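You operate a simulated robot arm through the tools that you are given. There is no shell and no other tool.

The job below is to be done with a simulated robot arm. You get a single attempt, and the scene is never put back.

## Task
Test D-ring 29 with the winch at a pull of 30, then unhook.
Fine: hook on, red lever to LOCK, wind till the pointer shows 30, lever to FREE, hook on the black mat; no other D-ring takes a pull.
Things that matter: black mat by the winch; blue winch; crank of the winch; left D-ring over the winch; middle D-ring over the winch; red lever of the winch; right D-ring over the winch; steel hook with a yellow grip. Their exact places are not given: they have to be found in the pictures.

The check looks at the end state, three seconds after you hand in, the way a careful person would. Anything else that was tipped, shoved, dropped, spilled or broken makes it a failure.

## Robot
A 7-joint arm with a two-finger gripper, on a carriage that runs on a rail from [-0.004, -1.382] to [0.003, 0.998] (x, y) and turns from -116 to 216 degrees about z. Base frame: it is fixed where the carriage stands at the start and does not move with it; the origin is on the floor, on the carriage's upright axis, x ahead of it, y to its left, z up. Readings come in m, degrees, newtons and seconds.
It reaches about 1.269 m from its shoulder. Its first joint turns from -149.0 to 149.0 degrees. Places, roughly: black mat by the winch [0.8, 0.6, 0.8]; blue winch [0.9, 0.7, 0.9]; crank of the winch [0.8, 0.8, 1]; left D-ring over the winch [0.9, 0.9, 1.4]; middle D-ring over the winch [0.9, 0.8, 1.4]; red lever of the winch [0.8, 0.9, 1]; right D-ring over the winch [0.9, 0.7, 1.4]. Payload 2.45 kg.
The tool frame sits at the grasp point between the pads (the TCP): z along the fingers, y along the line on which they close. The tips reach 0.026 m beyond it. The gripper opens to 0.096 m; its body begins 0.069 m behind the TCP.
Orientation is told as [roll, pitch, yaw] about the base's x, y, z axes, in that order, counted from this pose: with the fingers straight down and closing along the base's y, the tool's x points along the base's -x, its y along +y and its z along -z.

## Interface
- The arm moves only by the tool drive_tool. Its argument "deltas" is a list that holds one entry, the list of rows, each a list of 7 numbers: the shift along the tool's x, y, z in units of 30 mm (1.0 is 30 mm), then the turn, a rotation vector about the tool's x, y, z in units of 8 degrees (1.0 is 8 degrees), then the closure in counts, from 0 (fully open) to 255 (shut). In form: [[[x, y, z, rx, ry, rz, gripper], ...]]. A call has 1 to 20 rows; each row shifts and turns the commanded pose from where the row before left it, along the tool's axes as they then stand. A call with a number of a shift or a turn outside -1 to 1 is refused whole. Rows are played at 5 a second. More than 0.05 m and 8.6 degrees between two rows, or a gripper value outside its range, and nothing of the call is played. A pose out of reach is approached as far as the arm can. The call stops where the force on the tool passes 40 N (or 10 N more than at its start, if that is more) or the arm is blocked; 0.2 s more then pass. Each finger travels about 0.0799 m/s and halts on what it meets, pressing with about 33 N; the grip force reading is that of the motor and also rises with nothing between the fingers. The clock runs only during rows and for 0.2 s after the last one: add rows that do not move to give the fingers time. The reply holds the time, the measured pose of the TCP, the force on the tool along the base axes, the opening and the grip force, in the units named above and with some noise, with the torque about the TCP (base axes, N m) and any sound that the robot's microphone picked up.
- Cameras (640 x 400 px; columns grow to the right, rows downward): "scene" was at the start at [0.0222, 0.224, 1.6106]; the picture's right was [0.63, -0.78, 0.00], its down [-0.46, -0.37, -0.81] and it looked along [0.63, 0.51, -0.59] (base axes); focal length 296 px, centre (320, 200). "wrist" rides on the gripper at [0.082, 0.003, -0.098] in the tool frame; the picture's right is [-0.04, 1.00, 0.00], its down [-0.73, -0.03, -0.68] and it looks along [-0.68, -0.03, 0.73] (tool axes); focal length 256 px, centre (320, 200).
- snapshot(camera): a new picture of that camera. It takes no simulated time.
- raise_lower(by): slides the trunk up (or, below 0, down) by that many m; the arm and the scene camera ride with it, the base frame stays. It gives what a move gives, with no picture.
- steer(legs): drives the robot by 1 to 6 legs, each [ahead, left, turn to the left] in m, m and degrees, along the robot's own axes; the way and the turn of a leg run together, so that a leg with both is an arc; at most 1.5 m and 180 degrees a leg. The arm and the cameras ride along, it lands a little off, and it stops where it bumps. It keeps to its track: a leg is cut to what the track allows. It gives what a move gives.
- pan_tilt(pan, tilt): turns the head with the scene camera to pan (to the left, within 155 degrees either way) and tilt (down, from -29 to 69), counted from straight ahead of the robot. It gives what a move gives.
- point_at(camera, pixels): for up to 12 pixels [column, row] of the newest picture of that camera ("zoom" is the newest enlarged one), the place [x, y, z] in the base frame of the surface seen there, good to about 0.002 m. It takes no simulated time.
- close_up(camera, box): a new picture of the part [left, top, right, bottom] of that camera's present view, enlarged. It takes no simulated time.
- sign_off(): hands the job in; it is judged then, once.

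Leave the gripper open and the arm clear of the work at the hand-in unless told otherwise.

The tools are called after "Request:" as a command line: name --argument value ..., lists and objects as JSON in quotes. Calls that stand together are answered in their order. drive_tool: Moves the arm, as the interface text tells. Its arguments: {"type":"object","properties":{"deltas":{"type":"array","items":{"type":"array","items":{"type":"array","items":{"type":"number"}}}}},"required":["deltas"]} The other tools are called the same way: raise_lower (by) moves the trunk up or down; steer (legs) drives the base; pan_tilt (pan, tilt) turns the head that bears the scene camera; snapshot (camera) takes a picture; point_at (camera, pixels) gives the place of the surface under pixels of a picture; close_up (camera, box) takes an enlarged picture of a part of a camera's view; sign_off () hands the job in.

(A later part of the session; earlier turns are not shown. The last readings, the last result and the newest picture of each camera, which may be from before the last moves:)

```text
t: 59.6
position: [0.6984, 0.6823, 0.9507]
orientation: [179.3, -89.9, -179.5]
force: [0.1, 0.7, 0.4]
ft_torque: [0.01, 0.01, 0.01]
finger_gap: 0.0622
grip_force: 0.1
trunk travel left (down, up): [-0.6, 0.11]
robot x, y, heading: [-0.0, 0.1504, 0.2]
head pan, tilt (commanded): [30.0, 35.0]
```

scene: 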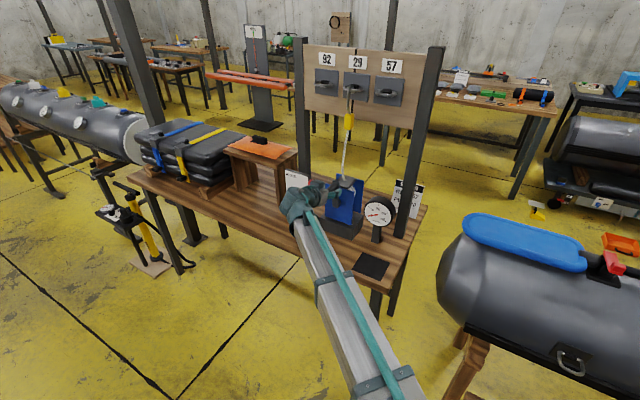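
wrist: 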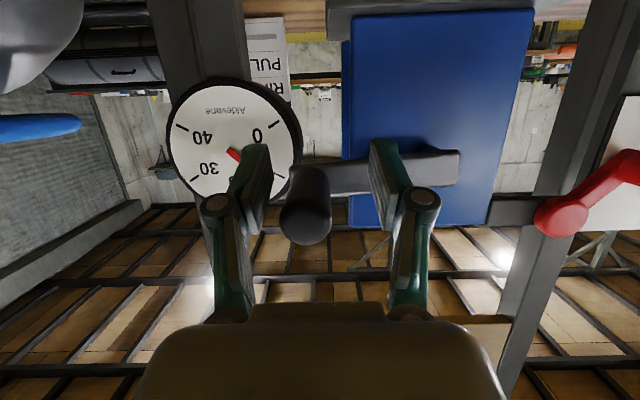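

Level now (pitch −90). Next roll −90° about the finger axis (12 rows).

Request:
drive_tool --deltas '[[[0, 0, 0, 0, 0, -0.9375, 90], [0, 0, 0, 0, 0, -0.9375, 90], [0, 0, 0, 0, 0, -0.9375, 90], [0, 0, 0, 0, 0, -0.9375, 90], [0, 0, 0, 0, 0, -0.9375, 90], [0, 0, 0, 0, 0, -0.9375, 90], [0, 0, 0, 0, 0, -0.9375, 90], [0, 0, 0, 0, 0, -0.9375, 90], [0, 0, 0, 0, 0, -0.9375, 90], [0, 0, 0, 0, 0, -0.9375, 90], [0, 0, 0, 0, 0, -0.9375, 90], [0, 0, 0, 0, 0, -0.9375, 90], [0, 0, 0, 0, 0, 0, 90]]]'

Request:
snapshot --camera "wrist"

Request:
snapshot --camera "scene"

```text
t: 62.4
position: [0.698, 0.6813, 0.9498]
orientation: [-90.0, 0.1, 89.9]
force: [1.1, 0.6, -0.6]
ft_torque: [0.01, 0.0, -0.01]
finger_gap: 0.0622
grip_force: 0.0
trunk travel left (down, up): [-0.6, 0.11]
robot x, y, heading: [0.0015, 0.1523, -0.0]
head pan, tilt (commanded): [30.0, 35.0]
```

```text
taken
```

wrist: 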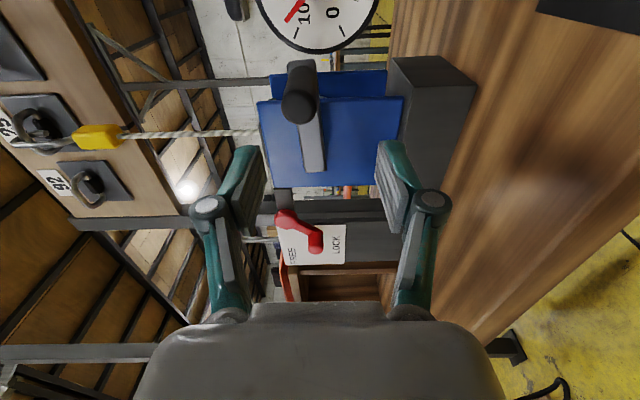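

```text
taken
```

scene: 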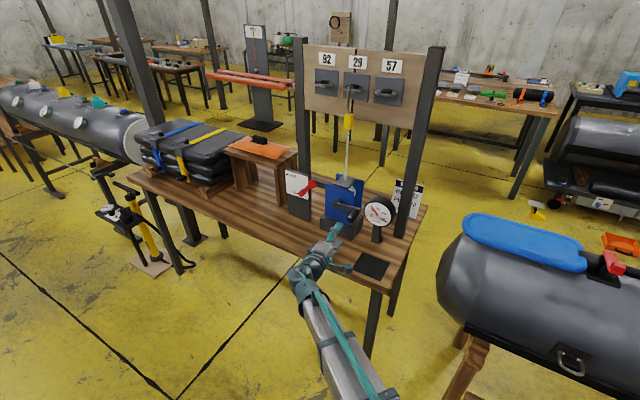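

Rolled. In this wrist view (right = world down) the handle is at (298,105). I'll enlarge and measure handle and crank arm.

Request:
close_up --camera "wrist" --box '[250, 40, 410, 200]'

Request:
close_up --camera "scene" --box '[300, 160, 404, 240]'

```text
2.50 times, centred on (330, 120) of wrist
```

zoom: 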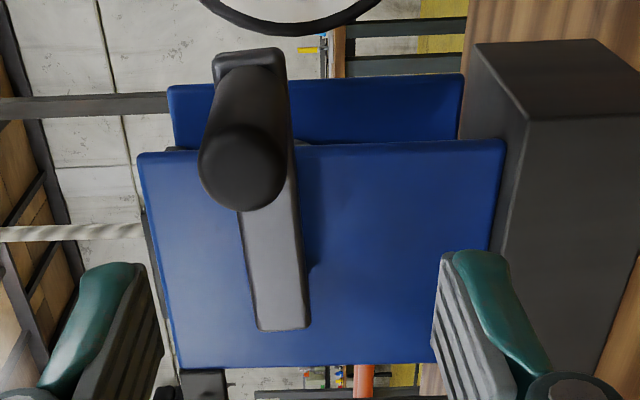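

```text
5.00 times, centred on (352, 200) of scene
```

zoom: 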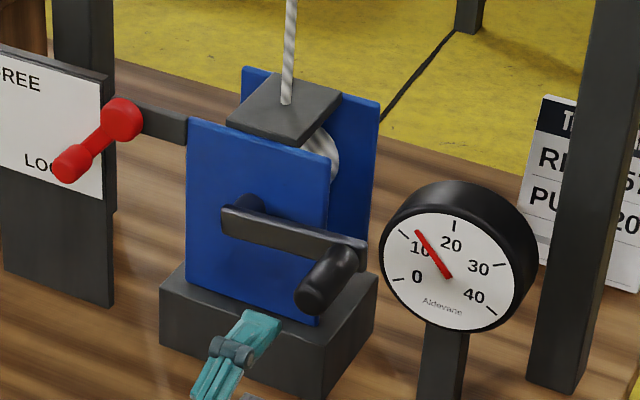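

Request:
point_at --camera "zoom" --pixels '[[311, 298], [322, 285], [335, 260], [300, 290], [325, 305], [230, 225], [250, 222], [300, 240], [350, 250], [240, 205], [255, 205]]'

Request:
point_at --camera "wrist" --pixels '[[300, 108], [302, 92], [290, 110], [310, 110], [300, 120], [310, 150], [320, 165], [317, 140], [326, 150], [327, 146]]'

```text
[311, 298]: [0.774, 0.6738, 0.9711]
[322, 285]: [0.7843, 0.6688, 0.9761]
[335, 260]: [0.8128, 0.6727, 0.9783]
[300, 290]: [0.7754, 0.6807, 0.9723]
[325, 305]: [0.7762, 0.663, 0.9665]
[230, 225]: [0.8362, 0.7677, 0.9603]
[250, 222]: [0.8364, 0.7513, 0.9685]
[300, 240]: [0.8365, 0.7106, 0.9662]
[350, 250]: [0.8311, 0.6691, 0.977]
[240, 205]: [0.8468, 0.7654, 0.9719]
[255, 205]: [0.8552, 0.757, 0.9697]
```

```text
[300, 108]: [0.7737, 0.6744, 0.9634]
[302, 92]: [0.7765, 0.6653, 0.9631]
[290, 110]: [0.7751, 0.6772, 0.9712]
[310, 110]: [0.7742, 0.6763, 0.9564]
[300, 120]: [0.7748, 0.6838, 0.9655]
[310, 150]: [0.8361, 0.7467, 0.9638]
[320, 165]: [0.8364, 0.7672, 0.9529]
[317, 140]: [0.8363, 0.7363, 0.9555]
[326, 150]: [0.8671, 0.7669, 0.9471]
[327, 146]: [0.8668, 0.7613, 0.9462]
```

Handle centre now ≈ y 0.675, z 0.9645; shaft ≈ y 0.766, z 0.9595, radius ≈0.0905 (crank at ≈87°). I'll line up with the handle (with a 3° roll trim) and advance 80 mm.

Request:
drive_tool --deltas '[[[0.21, -0.49, 0, 0, 0, -0.375, 90], [0, 0, 0.9, 0, 0, 0, 90], [0, 0, 0.9, 0, 0, 0, 90], [0, 0, 0.867, 0, 0, 0, 90], [0, 0, 0, 0, 0, 0, 90]]]'

Request:
snapshot --camera "wrist"

Request:
close_up --camera "scene" --box '[300, 160, 404, 240]'

```text
t: 63.6
position: [0.7783, 0.6758, 0.9644]
orientation: [-90.0, 3.0, 90.0]
force: [0.2, 0.4, -0.5]
ft_torque: [0.02, -0.03, 0.03]
finger_gap: 0.062
grip_force: 0.1
trunk travel left (down, up): [-0.6, 0.11]
robot x, y, heading: [-0.0025, 0.1513, -0.1]
head pan, tilt (commanded): [30.0, 35.0]
```

```text
taken
```

wrist: 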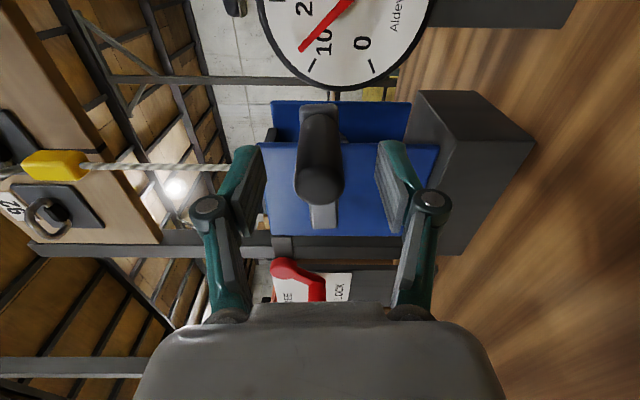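

```text
5.00 times, centred on (352, 200) of scene
```

zoom: 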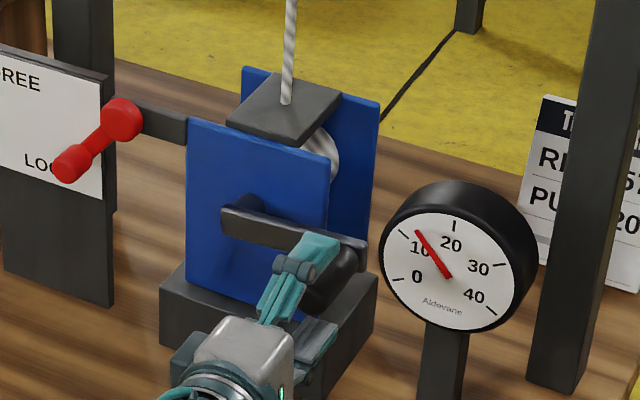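

The handle is centred between upper and lower fingers. I'll close on it, then turn 16° clockwise with the gripper rolling along.

Request:
drive_tool --deltas '[[[0, 0, 0, 0, 0, 0, 255], [0, 0, 0, 0, 0, 0, 255], [0, 0, 0, 0, 0, 0, 255], [0, 0, 0, 0, 0, 0, 255]]]'

Request:
drive_tool --deltas '[[[-0.029, 0.42, 0, 0, 0, 1, 255], [-0.029, 0.42, 0, 0, 0, 1, 255], [0, 0, 0, 0, 0, 0, 255]]]'

Request:
close_up --camera "scene" --box '[356, 190, 404, 230]'

Request:
snapshot --camera "wrist"

```text
t: 64.6
position: [0.7779, 0.6762, 0.9664]
orientation: [-90.1, 3.0, 89.9]
force: [0.5, 0.8, 2.1]
ft_torque: [0.0, -0.06, 0.02]
finger_gap: 0.0255
grip_force: 45.2
trunk travel left (down, up): [-0.6, 0.11]
robot x, y, heading: [-0.0005, 0.1513, -0.2]
head pan, tilt (commanded): [30.0, 35.0]
```

```text
t: 65.4
position: [0.7783, 0.677, 0.9421]
orientation: [-90.1, -13.1, 89.9]
force: [6.8, 3.4, 11.8]
ft_torque: [0.28, -0.28, -0.1]
finger_gap: 0.0253
grip_force: 45.5
trunk travel left (down, up): [-0.6, 0.11]
robot x, y, heading: [-0.0006, 0.1509, -0.4]
head pan, tilt (commanded): [30.0, 35.0]
```

```text
10.00 times, centred on (380, 210) of scene
```

zoom: 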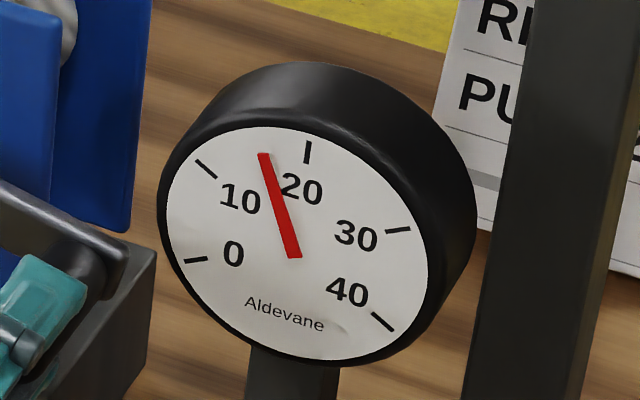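

```text
taken
```

wrist: 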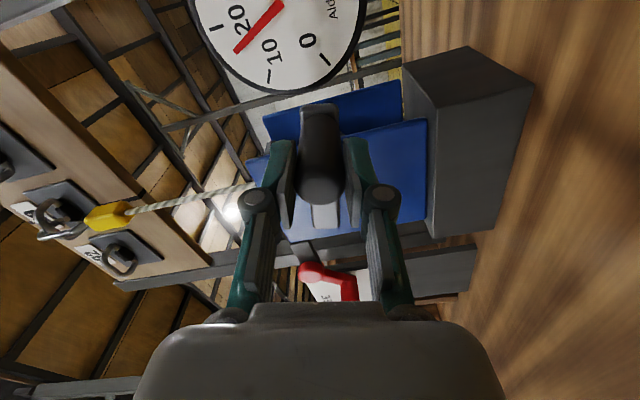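

Pointer ≈15.4 (about +3.1 for 16°), handle force ≈12 N, grip is steady. I'll turn another 32° (expect ≈21.5).

Request:
drive_tool --deltas '[[[-0.029, 0.42, 0, 0, 0, 1, 255], [-0.029, 0.42, 0, 0, 0, 1, 255], [-0.029, 0.42, 0, 0, 0, 1, 255], [-0.029, 0.42, 0, 0, 0, 1, 255], [0, 0, 0, 0, 0, 0, 255]]]'

Request:
close_up --camera "scene" --box '[356, 190, 404, 230]'

Request:
snapshot --camera "wrist"

```text
t: 66.6
position: [0.7775, 0.6997, 0.8979]
orientation: [-90.0, -45.2, 89.8]
force: [7.7, -5.1, 12.4]
ft_torque: [0.16, -0.44, -0.2]
finger_gap: 0.0255
grip_force: 44.9
trunk travel left (down, up): [-0.6, 0.11]
robot x, y, heading: [0.0036, 0.1502, -0.1]
head pan, tilt (commanded): [30.0, 35.0]
```

```text
10.00 times, centred on (380, 210) of scene
```

zoom: 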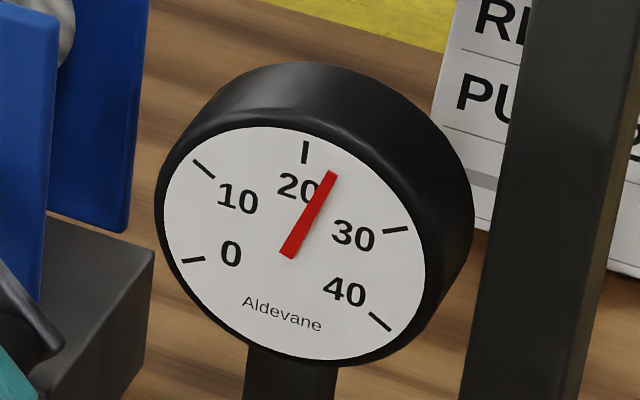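

```text
taken
```

wrist: 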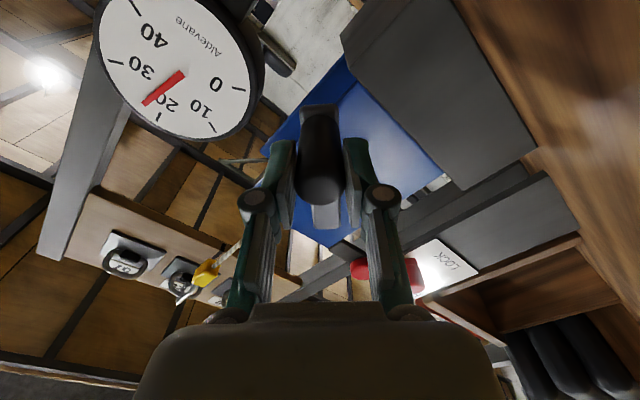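

Correcting for the oblique view, the pointer reads ≈22.8 (≈0.2 per degree). Another 24° should bring ≈27.7.

Request:
drive_tool --deltas '[[[-0.029, 0.42, 0, 0, 0, 1, 255], [-0.029, 0.42, 0, 0, 0, 1, 255], [-0.029, 0.42, 0, 0, 0, 1, 255], [0, 0, 0, 0, 0, 0, 255]]]'

Request:
close_up --camera "scene" --box '[356, 190, 404, 230]'

Request:
snapshot --camera "wrist"

```text
t: 67.6
position: [0.7774, 0.7311, 0.8763]
orientation: [-89.9, -69.1, 89.7]
force: [3.0, -15.3, 5.2]
ft_torque: [0.18, -0.39, -0.33]
finger_gap: 0.0256
grip_force: 44.6
trunk travel left (down, up): [-0.6, 0.11]
robot x, y, heading: [0.0007, 0.1474, -0.4]
head pan, tilt (commanded): [30.0, 35.0]
```

```text
10.00 times, centred on (380, 210) of scene
```

zoom: 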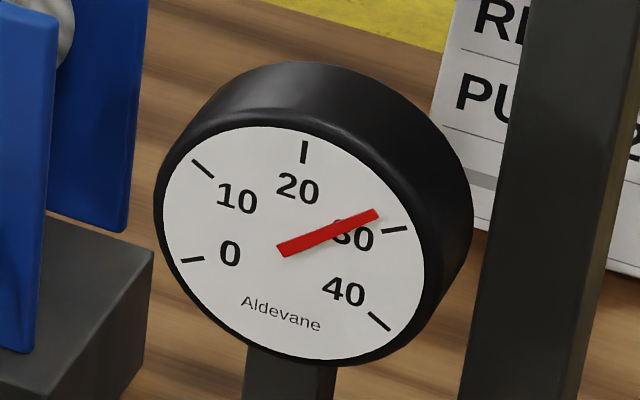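

```text
taken
```

wrist: 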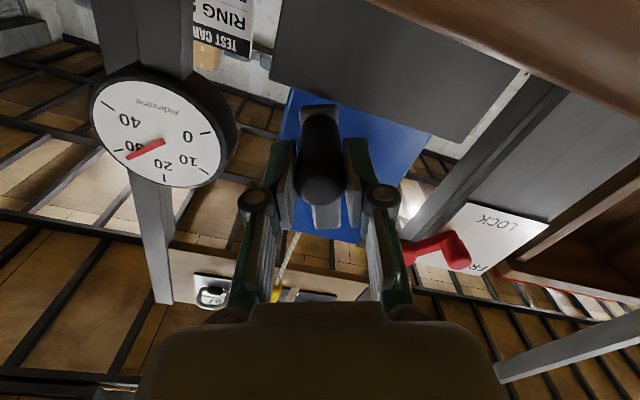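

Pointer ≈28.2 now. I'll turn just 5° more and read.

Request:
drive_tool --deltas '[[[-0.012, 0.263, 0, 0, 0, 0.625, 255], [0, 0, 0, 0, 0, 0, 255]]]'

Request:
close_up --camera "scene" --box '[364, 198, 396, 226]'

Request:
close_up --camera "wrist" --box '[80, 60, 260, 200]'

```text
t: 68.2
position: [0.7781, 0.7395, 0.8743]
orientation: [-89.9, -74.2, 89.5]
force: [0.5, -19.0, 1.7]
ft_torque: [0.3, 0.03, -0.46]
finger_gap: 0.0251
grip_force: 45.1
trunk travel left (down, up): [-0.6, 0.11]
robot x, y, heading: [-0.0005, 0.1504, -0.3]
head pan, tilt (commanded): [30.0, 35.0]
```

```text
14.29 times, centred on (380, 212) of scene
```

zoom: 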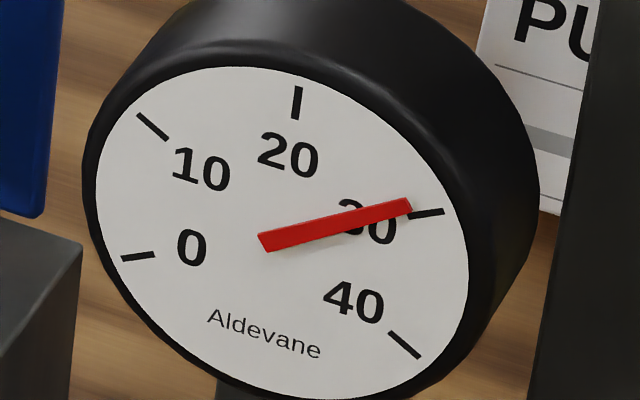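

```text
2.86 times, centred on (170, 130) of wrist
```

zoom: 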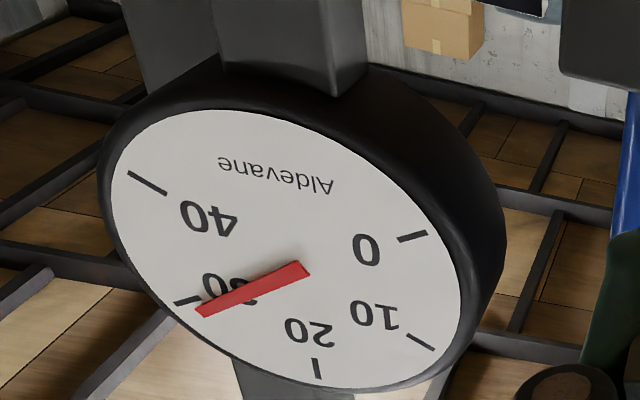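

Pointer ≈29.2. One more 4° turn should bring it to 30.

Request:
drive_tool --deltas '[[[-0.007, 0.21, 0, 0, 0, 0.5, 255], [0, 0, 0, 0, 0, 0, 255]]]'

Request:
close_up --camera "scene" --box '[364, 198, 396, 226]'

Request:
close_up --camera "wrist" --box '[80, 60, 260, 200]'

```text
t: 68.8
position: [0.7788, 0.7453, 0.8719]
orientation: [-89.7, -78.1, 89.5]
force: [-4.4, -22.1, -5.7]
ft_torque: [0.39, 0.06, -0.53]
finger_gap: 0.0254
grip_force: 45.3
trunk travel left (down, up): [-0.6, 0.11]
robot x, y, heading: [-0.0045, 0.1516, 0.3]
head pan, tilt (commanded): [30.0, 35.0]
```

```text
14.29 times, centred on (380, 212) of scene
```

zoom: 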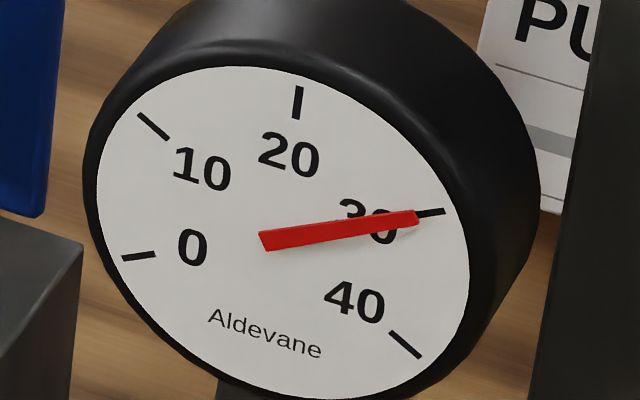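

```text
2.86 times, centred on (170, 130) of wrist
```

zoom: 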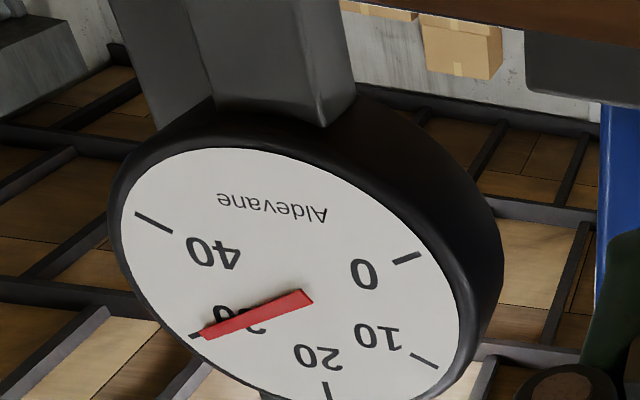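

Pointer now reads ≈30 (tip on the 30 tick in both views). I'll release the handle by opening the fingers and check it holds.

Request:
drive_tool --deltas '[[[0, 0, 0, 0, 0, 0, 200], [0, 0, 0, 0, 0, 0, 120], [0, 0, 0, 0, 0, 0, 90], [0, 0, 0, 0, 0, 0, 90]]]'

Request:
close_up --camera "scene" --box '[364, 198, 396, 226]'

Request:
snapshot --camera "wrist"

```text
t: 69.8
position: [0.7782, 0.7465, 0.8726]
orientation: [-89.9, -78.1, 90.0]
force: [0.1, 0.5, 0.0]
ft_torque: [-0.03, 0.03, 0.03]
finger_gap: 0.062
grip_force: 0.0
trunk travel left (down, up): [-0.6, 0.11]
robot x, y, heading: [0.0004, 0.1524, 0.2]
head pan, tilt (commanded): [30.0, 35.0]
```

```text
14.29 times, centred on (380, 212) of scene
```

zoom: 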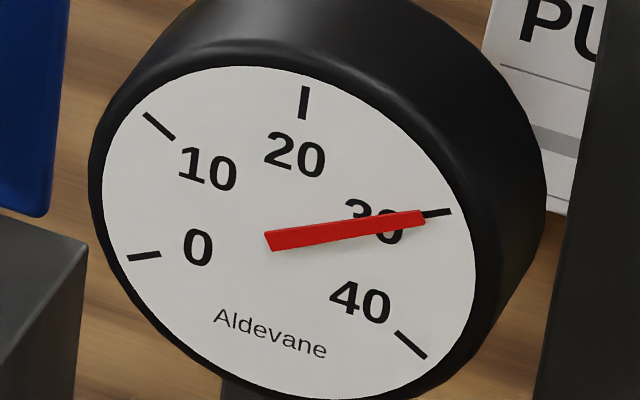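

```text
taken
```

wrist: 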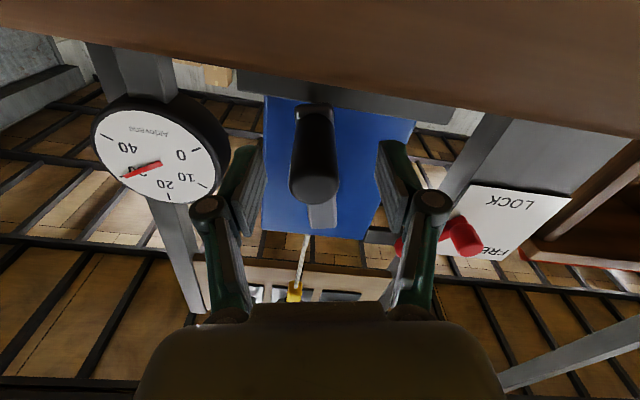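

It holds at 30 with my hand off. Now I retreat straight back 15 cm from the crank, then raise and re-orient (roll back, pitch to −70) for the lever.

Request:
drive_tool --deltas '[[[0, 0, -1, 0, 0, 0, 90], [0, 0, -1, 0, 0, 0, 90], [0, 0, -1, 0, 0, 0, 90], [0, 0, -1, 0, 0, 0, 90], [0, 0, -1, 0, 0, 0, 90], [0, 0, 0, 0, 0, 0, 90]]]'

Request:
drive_tool --deltas '[[[-1, 0.2, 0, 0, 0, 0, 90], [-1, 0.2, 0, 0, 0, 0, 90], [-1, 0.2, 0, 0, 0, 0, 90], [0, 0, 0, 0, 0, 0.74, 90], [0, 0, 0, 0, 0, 0.74, 90], [0, 0, 0, 0, 0.833, 0, 135], [0, 0, 0, 0, 0.833, 0, 135], [0, 0, 0, 0, 0.834, 0, 135], [0, 0, 0, 0, 0, 0, 135]]]'

Request:
snapshot --camera "wrist"

Request:
snapshot --camera "scene"

```text
t: 71.2
position: [0.6294, 0.7487, 0.8738]
orientation: [-90.0, -78.1, 89.9]
force: [0.0, -0.6, 0.4]
ft_torque: [0.01, -0.01, -0.01]
finger_gap: 0.0621
grip_force: 0.2
trunk travel left (down, up): [-0.6, 0.11]
robot x, y, heading: [0.0, 0.1554, -0.1]
head pan, tilt (commanded): [30.0, 35.0]
```

```text
t: 73.2
position: [0.6293, 0.7841, 0.9563]
orientation: [-0.6, -69.8, 0.4]
force: [0.0, -0.9, -0.1]
ft_torque: [0.01, 0.02, 0.01]
finger_gap: 0.0451
grip_force: 0.0
trunk travel left (down, up): [-0.6, 0.11]
robot x, y, heading: [-0.0024, 0.1509, -0.3]
head pan, tilt (commanded): [30.0, 35.0]
```

```text
taken
```

wrist: 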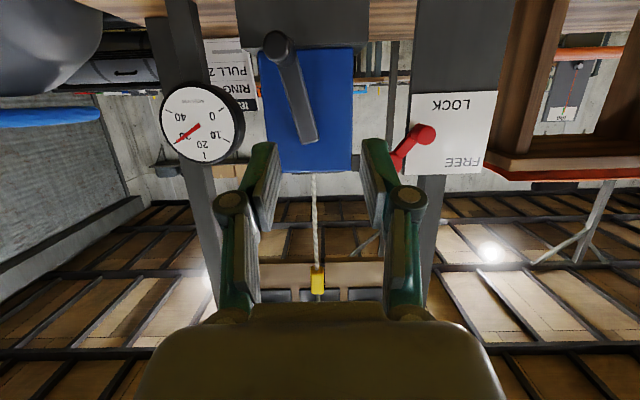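

```text
taken
```

scene: 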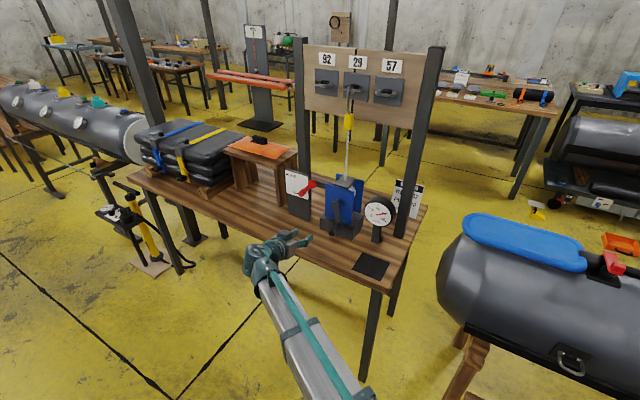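

I'm now in front. I'll read the gauge frontally and confirm the knob's place.

Request:
close_up --camera "wrist" --box '[150, 70, 260, 170]'

Request:
point_at --camera "wrist" --pixels '[[425, 133], [425, 127], [425, 140], [418, 134], [433, 134], [401, 162], [280, 44]]'

```text
4.00 times, centred on (205, 120) of wrist
```

zoom: 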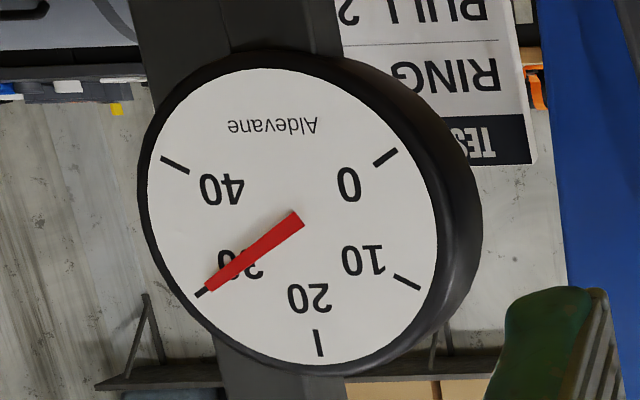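

```text
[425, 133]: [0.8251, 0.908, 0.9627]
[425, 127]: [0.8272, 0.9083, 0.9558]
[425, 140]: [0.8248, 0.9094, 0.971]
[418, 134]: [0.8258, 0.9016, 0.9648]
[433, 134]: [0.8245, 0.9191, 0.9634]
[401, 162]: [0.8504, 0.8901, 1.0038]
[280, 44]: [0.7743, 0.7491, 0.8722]
```

The pointer lies exactly on 30. Knob centre: y≈0.910, z≈0.964. I go in front of the knob at [0.74, 0.910, 0.993].

Request:
drive_tool --deltas '[[[-0.482, 0.84, 0.61, 0, 0, 0, 135], [-0.482, 0.84, 0.61, 0, 0, 0, 135], [-0.482, 0.84, 0.61, 0, 0, 0, 135], [-0.482, 0.84, 0.61, 0, 0, 0, 135], [-0.482, 0.84, 0.61, 0, 0, 0, 135], [0, 0, 0, 0, 0, 0, 135]]]'

Request:
snapshot --camera "wrist"

```text
t: 74.6
position: [0.7404, 0.909, 0.9931]
orientation: [-0.4, -70.1, 0.3]
force: [-0.1, -0.4, -0.6]
ft_torque: [-0.02, -0.02, 0.01]
finger_gap: 0.045
grip_force: 0.0
trunk travel left (down, up): [-0.6, 0.11]
robot x, y, heading: [0.0007, 0.1499, 0.1]
head pan, tilt (commanded): [30.0, 35.0]
```

```text
taken
```

wrist: 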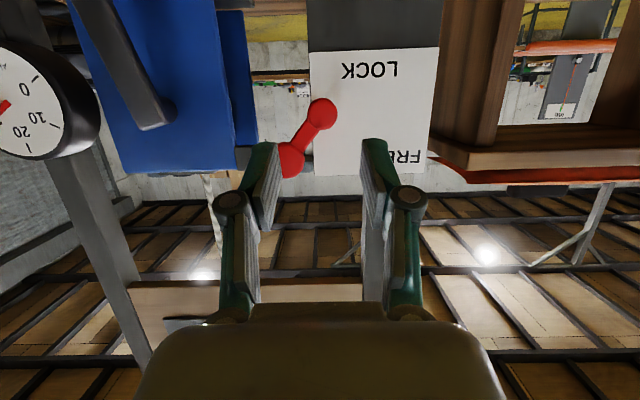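

Knob at column 323, aligned. I advance 80 mm and close on the knob.

Request:
drive_tool --deltas '[[[0, 0.03, 0.9, 0, 0, 0, 135], [0, 0, 0.9, 0, 0, 0, 135], [0, 0, 0.87, 0, 0, 0, 135], [0, 0, 0, 0, 0, 0, 255], [0, 0, 0, 0, 0, 0, 255], [0, 0, 0, 0, 0, 0, 255], [0, 0, 0, 0, 0, 0, 255]]]'

Request:
snapshot --camera "wrist"

```text
t: 76.2
position: [0.8167, 0.9101, 0.9664]
orientation: [-0.4, -69.9, 0.5]
force: [9.2, 5.2, 2.3]
ft_torque: [-0.03, -0.04, 0.14]
finger_gap: 0.0236
grip_force: 44.9
trunk travel left (down, up): [-0.6, 0.11]
robot x, y, heading: [0.0001, 0.1502, 0.0]
head pan, tilt (commanded): [30.0, 35.0]
```

```text
taken
```

wrist: 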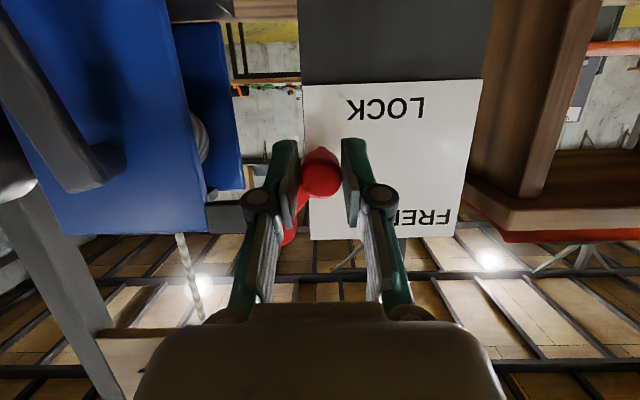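

Gripped on the knob at LOCK. I'll swing it up along the arc toward FREE, first 30°.

Request:
drive_tool --deltas '[[[-0.197, 0.227, -0.072, 0, 0, 0, 255], [-0.232, 0.183, -0.084, 0, 0, 0, 255], [-0.257, 0.14, -0.093, 0, 0, 0, 255], [0, 0, 0, 0, 0, 0, 255]]]'

Request:
snapshot --camera "wrist"

Request:
close_up --camera "scene" --box '[276, 150, 404, 240]'

```text
t: 77.2
position: [0.816, 0.9248, 0.9876]
orientation: [-0.5, -70.0, 0.2]
force: [8.0, -9.9, -2.7]
ft_torque: [0.3, 0.36, -0.43]
finger_gap: 0.0239
grip_force: 44.9
trunk travel left (down, up): [-0.6, 0.11]
robot x, y, heading: [-0.0006, 0.1526, 0.1]
head pan, tilt (commanded): [30.0, 35.0]
```

```text
taken
```

wrist: 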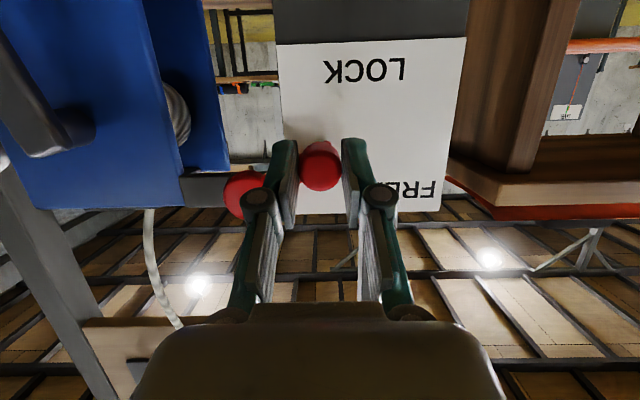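

```text
4.44 times, centred on (340, 195) of scene
```

zoom: 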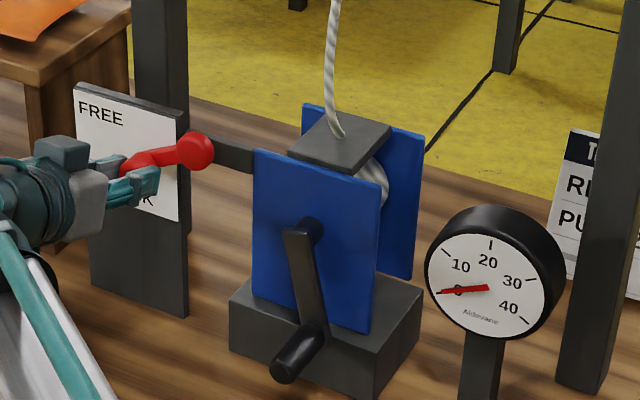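

The tension is released: gauge at 0, cable slack. I'll finish swinging the lever up to the FREE end.

Request:
drive_tool --deltas '[[[-0.279, 0.09, -0.101, 0, 0, 0, 255], [-0.288, 0.04, -0.105, 0, 0, 0, 255], [-0.113, 0, -0.041, 0, 0, 0, 255], [0, 0, 0, 0, 0, 0, 255]]]'

Request:
snapshot --camera "wrist"

Request:
close_up --camera "scene" --box '[276, 150, 404, 240]'

```text
t: 78.2
position: [0.8149, 0.9299, 1.0082]
orientation: [-0.6, -69.9, 0.3]
force: [5.2, -11.8, -8.2]
ft_torque: [0.42, 0.75, -0.31]
finger_gap: 0.0238
grip_force: 45.2
trunk travel left (down, up): [-0.6, 0.11]
robot x, y, heading: [0.0025, 0.1514, -0.1]
head pan, tilt (commanded): [30.0, 35.0]
```

```text
taken
```

wrist: 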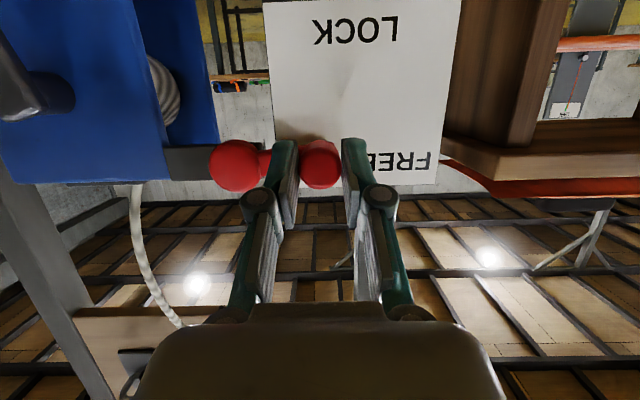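

```text
4.44 times, centred on (340, 195) of scene
```

zoom: 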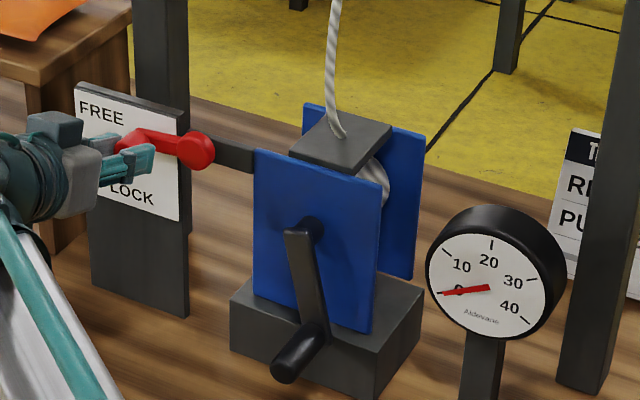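

The lever is nearly horizontal, but the knob sits ~4 mm lower than at the start. I'll push up 7 mm more to reach the stop.

Request:
drive_tool --deltas '[[[-0.11, 0, -0.04, 0, 0, 0, 255], [-0.11, 0, -0.04, 0, 0, 0, 255], [0, 0, 0, 0, 0, 0, 255]]]'

Request:
snapshot --camera "wrist"

```text
t: 79.0
position: [0.8163, 0.9305, 1.0136]
orientation: [-0.7, -69.9, 0.4]
force: [1.3, -12.9, -14.8]
ft_torque: [-0.13, -0.68, -0.24]
finger_gap: 0.0233
grip_force: 45.1
trunk travel left (down, up): [-0.6, 0.11]
robot x, y, heading: [-0.0042, 0.1545, 0.0]
head pan, tilt (commanded): [30.0, 35.0]
```

```text
taken
```

wrist: 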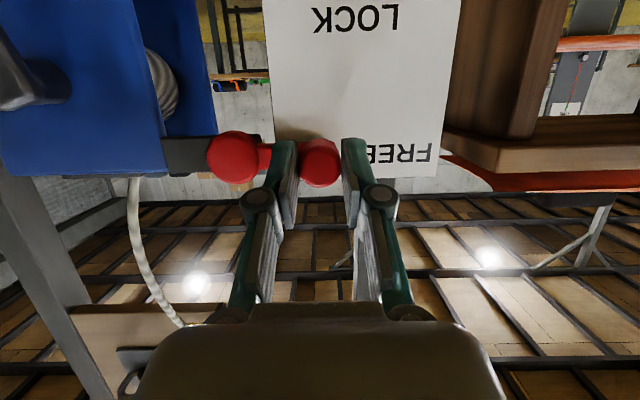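

The knob is now slightly above the hub as at the start, with 15 N against the stop. I'll open and check where the lever rests.

Request:
drive_tool --deltas '[[[0, 0, 0, 0, 0, 0, 180], [0, 0, 0, 0, 0, 0, 130], [0, 0, 0, 0, 0, 0, 130]]]'

Request:
close_up --camera "wrist" --box '[160, 60, 480, 260]'

```text
t: 79.8
position: [0.8141, 0.9312, 1.0163]
orientation: [-0.4, -70.1, 0.4]
force: [0.2, -0.7, 0.2]
ft_torque: [0.02, 0.02, -0.04]
finger_gap: 0.0473
grip_force: 0.0
trunk travel left (down, up): [-0.6, 0.11]
robot x, y, heading: [0.0038, 0.1515, -0.0]
head pan, tilt (commanded): [30.0, 35.0]
```

```text
2.00 times, centred on (320, 160) of wrist
```

zoom: 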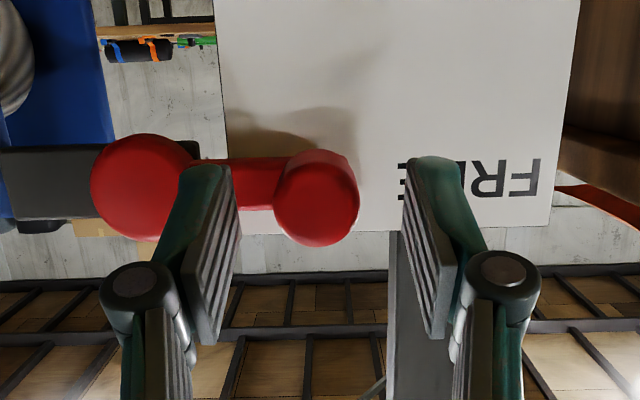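

Request:
point_at --camera "zoom" --pixels '[[316, 205], [316, 185], [316, 230], [295, 205], [340, 205], [145, 188], [250, 185]]'

```text
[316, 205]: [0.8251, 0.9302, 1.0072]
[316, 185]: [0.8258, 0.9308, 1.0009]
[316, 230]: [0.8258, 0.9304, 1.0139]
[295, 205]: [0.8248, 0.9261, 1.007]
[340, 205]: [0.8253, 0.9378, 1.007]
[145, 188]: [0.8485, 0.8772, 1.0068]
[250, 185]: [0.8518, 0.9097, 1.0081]
```

The lever is back at its starting FREE position (knob y≈0.930, z≈1.007, hub z≈1.007). Now I back off and go up in front of the hook at ring 29.

Request:
drive_tool --deltas '[[[0.342, 0, -0.94, 0, 0, 0, 120], [0.342, 0, -0.94, 0, 0, 0, 120], [0.342, 0, -0.94, 0, 0, 0, 120], [0.342, 0, -0.94, 0, 0, 0, 120], [0.342, 0, -0.94, 0, 0, 0, 90], [0.1, 0, -0.3, 0, 0, 0, 90], [0, 0, 0, 0, 0, 0, 90]]]'

Request:
drive_tool --deltas '[[[-0.94, 0, -0.342, 0, 0, 0, 90], [-0.94, 0, -0.342, 0, 0, 0, 90], [-0.94, 0, -0.342, 0, 0, 0, 90], [-0.94, -0.8, -0.342, 0, 0, 0, 90], [-0.94, -0.8, -0.342, 0, 0, 0, 90], [-0.94, -0.8, -0.342, 0, 0, 0, 90], [-0.94, -0.8, -0.342, 0, 0, 0, 90], [-0.94, -0.8, -0.342, 0, 0, 0, 90], [-0.5, -0.8, -0.18, 0, 0, 0, 90], [0, -0.8, 0, 0, 0, 0, 90], [0, 0, 0, 0, 0, 0, 90]]]'

Request:
snapshot --camera "wrist"

Request:
snapshot --camera "scene"

```text
t: 81.4
position: [0.6556, 0.9303, 1.0174]
orientation: [-0.5, -69.9, 0.4]
force: [0.4, -0.2, -0.1]
ft_torque: [-0.02, -0.02, 0.02]
finger_gap: 0.0623
grip_force: 0.0
trunk travel left (down, up): [-0.6, 0.11]
robot x, y, heading: [0.0018, 0.1518, -0.4]
head pan, tilt (commanded): [30.0, 35.0]
```

```text
t: 83.8
position: [0.6553, 0.7633, 1.2726]
orientation: [-0.5, -70.0, 0.4]
force: [1.0, 0.8, 0.2]
ft_torque: [-0.06, 0.0, 0.02]
finger_gap: 0.0622
grip_force: 0.1
trunk travel left (down, up): [-0.6, 0.11]
robot x, y, heading: [0.0045, 0.1493, -0.2]
head pan, tilt (commanded): [30.0, 35.0]
```

```text
taken
```

wrist: 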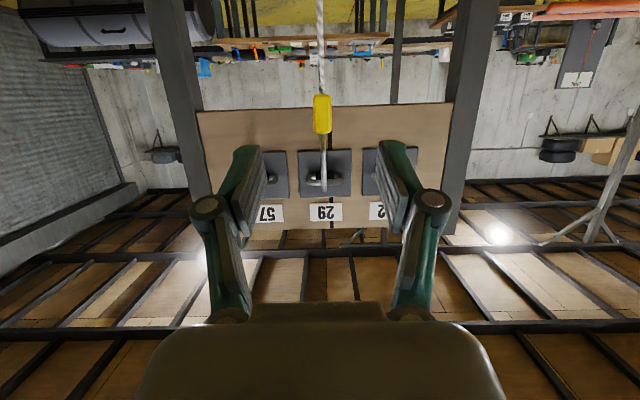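

```text
taken
```

scene: 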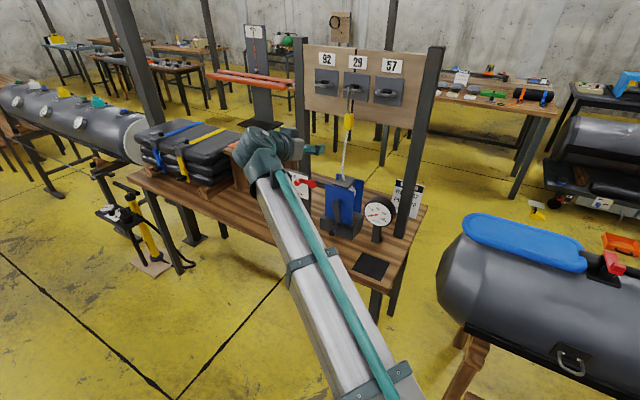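

I'll enlarge the hook and ring and measure the grip's present place and attitude.

Request:
close_up --camera "wrist" --box '[260, 60, 400, 220]'

Request:
point_at --camera "wrist" --pixels '[[322, 100], [322, 112], [322, 125], [322, 130], [315, 112], [330, 112], [323, 145], [324, 165], [324, 180]]'

Request:
close_up --camera "scene" --box '[310, 60, 400, 150]'

```text
2.50 times, centred on (330, 140) of wrist
```

zoom: 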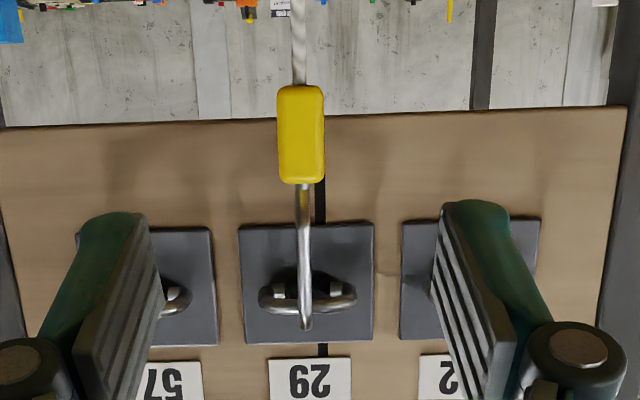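

```text
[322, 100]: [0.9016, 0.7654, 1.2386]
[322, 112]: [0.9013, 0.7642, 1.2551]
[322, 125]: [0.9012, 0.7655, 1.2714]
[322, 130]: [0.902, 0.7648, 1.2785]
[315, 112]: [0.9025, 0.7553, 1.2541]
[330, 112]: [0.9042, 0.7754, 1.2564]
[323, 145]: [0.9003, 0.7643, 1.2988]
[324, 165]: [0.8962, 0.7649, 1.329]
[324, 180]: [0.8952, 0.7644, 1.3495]
```

```text
4.44 times, centred on (355, 105) of scene
```

zoom: 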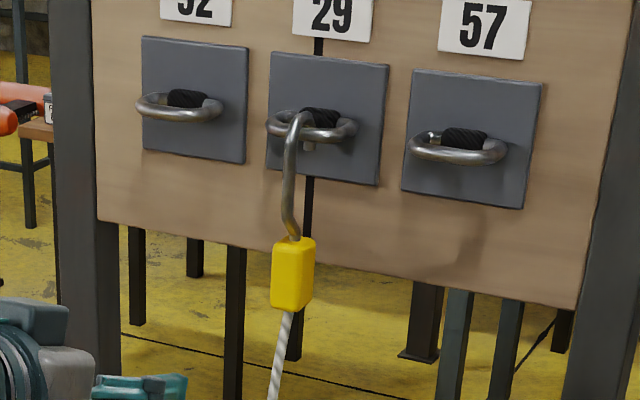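

The hook hangs upright: grip x 0.901–0.929, y≈0.765, top z≈1.283. I'll narrow the fingers to 47 mm and advance to TCP [0.9025, 0.7645, 1.279], same grip spot as before.

Request:
drive_tool --deltas '[[[-0.335, 0.005, 0.8526, 0, 0, 0, 130], [-0.335, 0.005, 0.8526, 0, 0, 0, 130], [-0.335, 0.005, 0.8526, 0, 0, 0, 130], [-0.335, 0.005, 0.8526, 0, 0, 0, 130], [-0.335, 0.005, 0.8526, 0, 0, 0, 130], [-0.335, 0.005, 0.8526, 0, 0, 0, 130], [0, 0, 0, 0, 0, 0, 130]]]'

Request:
snapshot --camera "wrist"

```text
t: 85.4
position: [0.8211, 0.7651, 1.2777]
orientation: [-0.4, -70.0, 0.5]
force: [-0.3, 0.2, 0.4]
ft_torque: [-0.01, -0.01, -0.03]
finger_gap: 0.047
grip_force: 0.1
trunk travel left (down, up): [-0.6, 0.11]
robot x, y, heading: [0.0003, 0.1543, -0.1]
head pan, tilt (commanded): [30.0, 35.0]
```

```text
taken
```

wrist: 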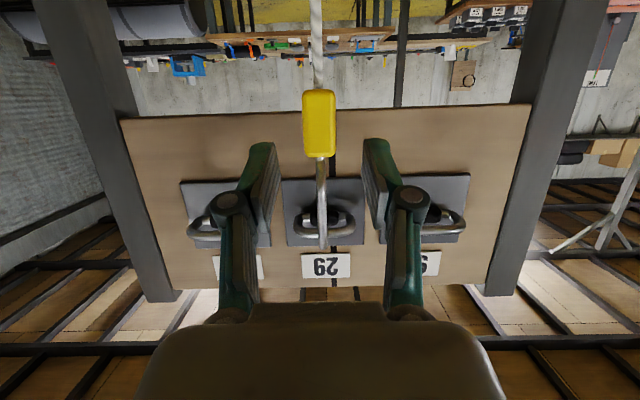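

Centred (grip at column 319). I'll advance the last 81 mm and close on the grip.

Request:
drive_tool --deltas '[[[-0.322, 0, 0.846, 0, 0, 0, 130], [-0.322, 0, 0.846, 0, 0, 0, 130], [-0.322, 0, 0.846, 0, 0, 0, 130], [0, 0, 0, 0, 0, 0, 130]]]'

Request:
drive_tool --deltas '[[[0, 0, 0, 0, 0, 0, 255], [0, 0, 0, 0, 0, 0, 255], [0, 0, 0, 0, 0, 0, 255], [0, 0, 0, 0, 0, 0, 255]]]'

Request:
snapshot --camera "wrist"

Request:
close_up --camera "scene" --box '[320, 60, 384, 110]'

```text
t: 86.4
position: [0.9018, 0.7651, 1.2781]
orientation: [-0.4, -69.9, 0.5]
force: [0.2, 0.4, 0.4]
ft_torque: [-0.04, -0.01, -0.01]
finger_gap: 0.0471
grip_force: 0.1
trunk travel left (down, up): [-0.6, 0.11]
robot x, y, heading: [0.0008, 0.1489, -0.4]
head pan, tilt (commanded): [30.0, 35.0]
```

```text
t: 87.4
position: [0.9007, 0.7642, 1.2789]
orientation: [-0.4, -70.1, 0.5]
force: [-0.4, -1.2, -0.2]
ft_torque: [0.02, -0.02, -0.01]
finger_gap: 0.0254
grip_force: 32.7
trunk travel left (down, up): [-0.6, 0.11]
robot x, y, heading: [-0.0009, 0.1537, 0.0]
head pan, tilt (commanded): [30.0, 35.0]
```

```text
taken
```

wrist: 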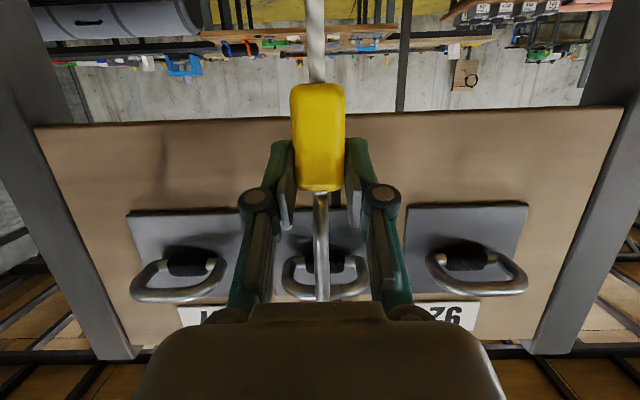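

```text
8.00 times, centred on (352, 85) of scene
```

zoom: 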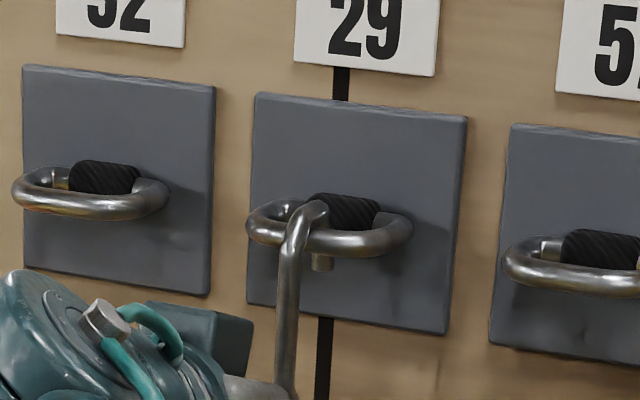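

Gripped (25.4 mm). Now I lift straight up 46 mm to bring the tip out of the ring.

Request:
drive_tool --deltas '[[[-0.24, 0, -0.087, 0, 0, 0, 255], [-0.36, 0, -0.131, 0, 0, 0, 255], [-0.36, 0, -0.131, 0, 0, 0, 255], [-0.48, 0, -0.175, 0, 0, 0, 255], [0, 0, 0, 0, 0, 0, 255]]]'

Request:
close_up --camera "scene" --box '[320, 60, 384, 110]'

```text
t: 88.6
position: [0.9012, 0.7652, 1.3246]
orientation: [-0.5, -69.9, 0.4]
force: [-0.8, 0.3, -1.5]
ft_torque: [-0.02, 0.03, 0.0]
finger_gap: 0.0254
grip_force: 32.7
trunk travel left (down, up): [-0.6, 0.11]
robot x, y, heading: [-0.0011, 0.151, -0.1]
head pan, tilt (commanded): [30.0, 35.0]
```

```text
8.00 times, centred on (352, 85) of scene
```

zoom: 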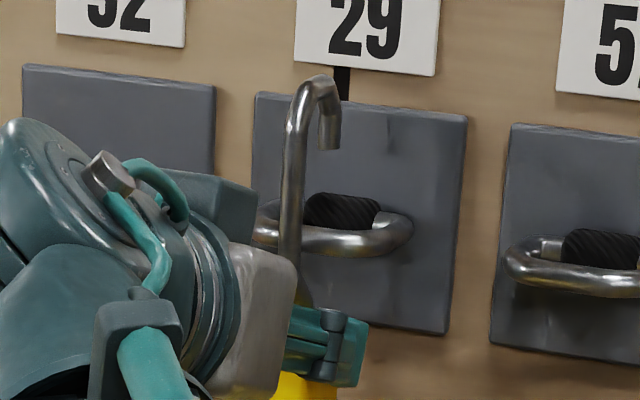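

The hook is clear above ring 29. I'll pull back 15 cm.

Request:
drive_tool --deltas '[[[0.342, 0, -0.94, 0, 0, 0, 255], [0.342, 0, -0.94, 0, 0, 0, 255], [0.342, 0, -0.94, 0, 0, 0, 255], [0.342, 0, -0.94, 0, 0, 0, 255], [0.342, 0, -0.94, 0, 0, 0, 255], [0, 0, 0, 0, 0, 0, 255]]]'

Request:
drive_tool --deltas '[[[0, -0.9, 0, 0, 0, 0, 255], [0, -0.9, 0, 0, 0, 0, 255], [0, -0.9, 0, 0, 0, 0, 255], [0, -0.9, 0, 0, 0, 0, 255], [0, -0.9, 0, 0, 0, 0, 255], [0, -0.9, 0, 0, 0, 0, 255], [0, -0.85, 0, 0, 0, 0, 255], [0, 0, 0, 0, 0, 0, 255]]]'

Request:
snapshot --camera "scene"

Request:
snapshot --camera "wrist"

```text
t: 90.0
position: [0.7498, 0.7641, 1.3254]
orientation: [-0.5, -70.0, 0.4]
force: [0.3, -1.1, -1.3]
ft_torque: [-0.01, -0.02, -0.01]
finger_gap: 0.0252
grip_force: 33.1
trunk travel left (down, up): [-0.6, 0.11]
robot x, y, heading: [0.0018, 0.1534, -0.1]
head pan, tilt (commanded): [30.0, 35.0]
```

```text
t: 91.8
position: [0.7514, 0.5771, 1.3256]
orientation: [-0.5, -70.0, 0.5]
force: [-0.2, 0.2, -1.9]
ft_torque: [0.0, 0.03, -0.02]
finger_gap: 0.0253
grip_force: 33.2
trunk travel left (down, up): [-0.6, 0.11]
robot x, y, heading: [0.0021, 0.1525, -0.3]
head pan, tilt (commanded): [30.0, 35.0]
```

```text
taken
```

scene: 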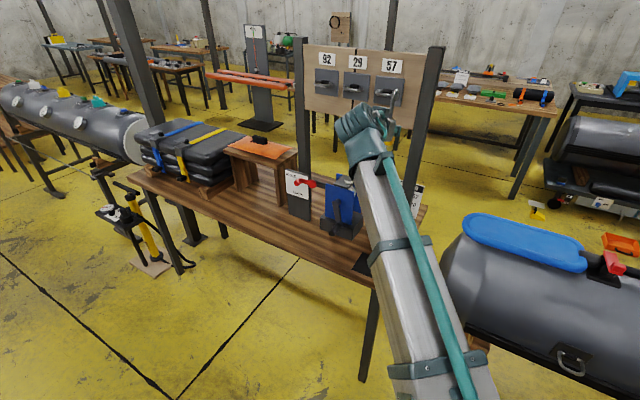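

```text
taken
```

wrist: 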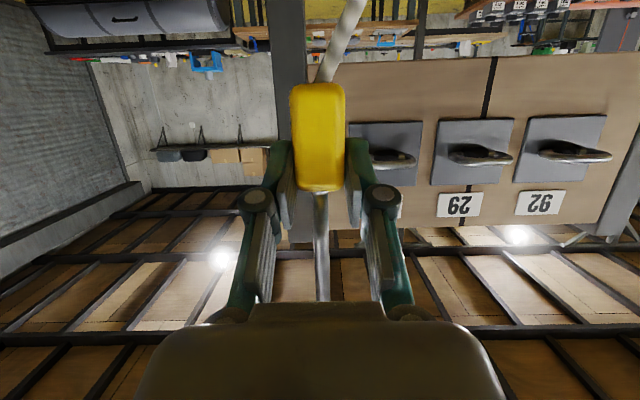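

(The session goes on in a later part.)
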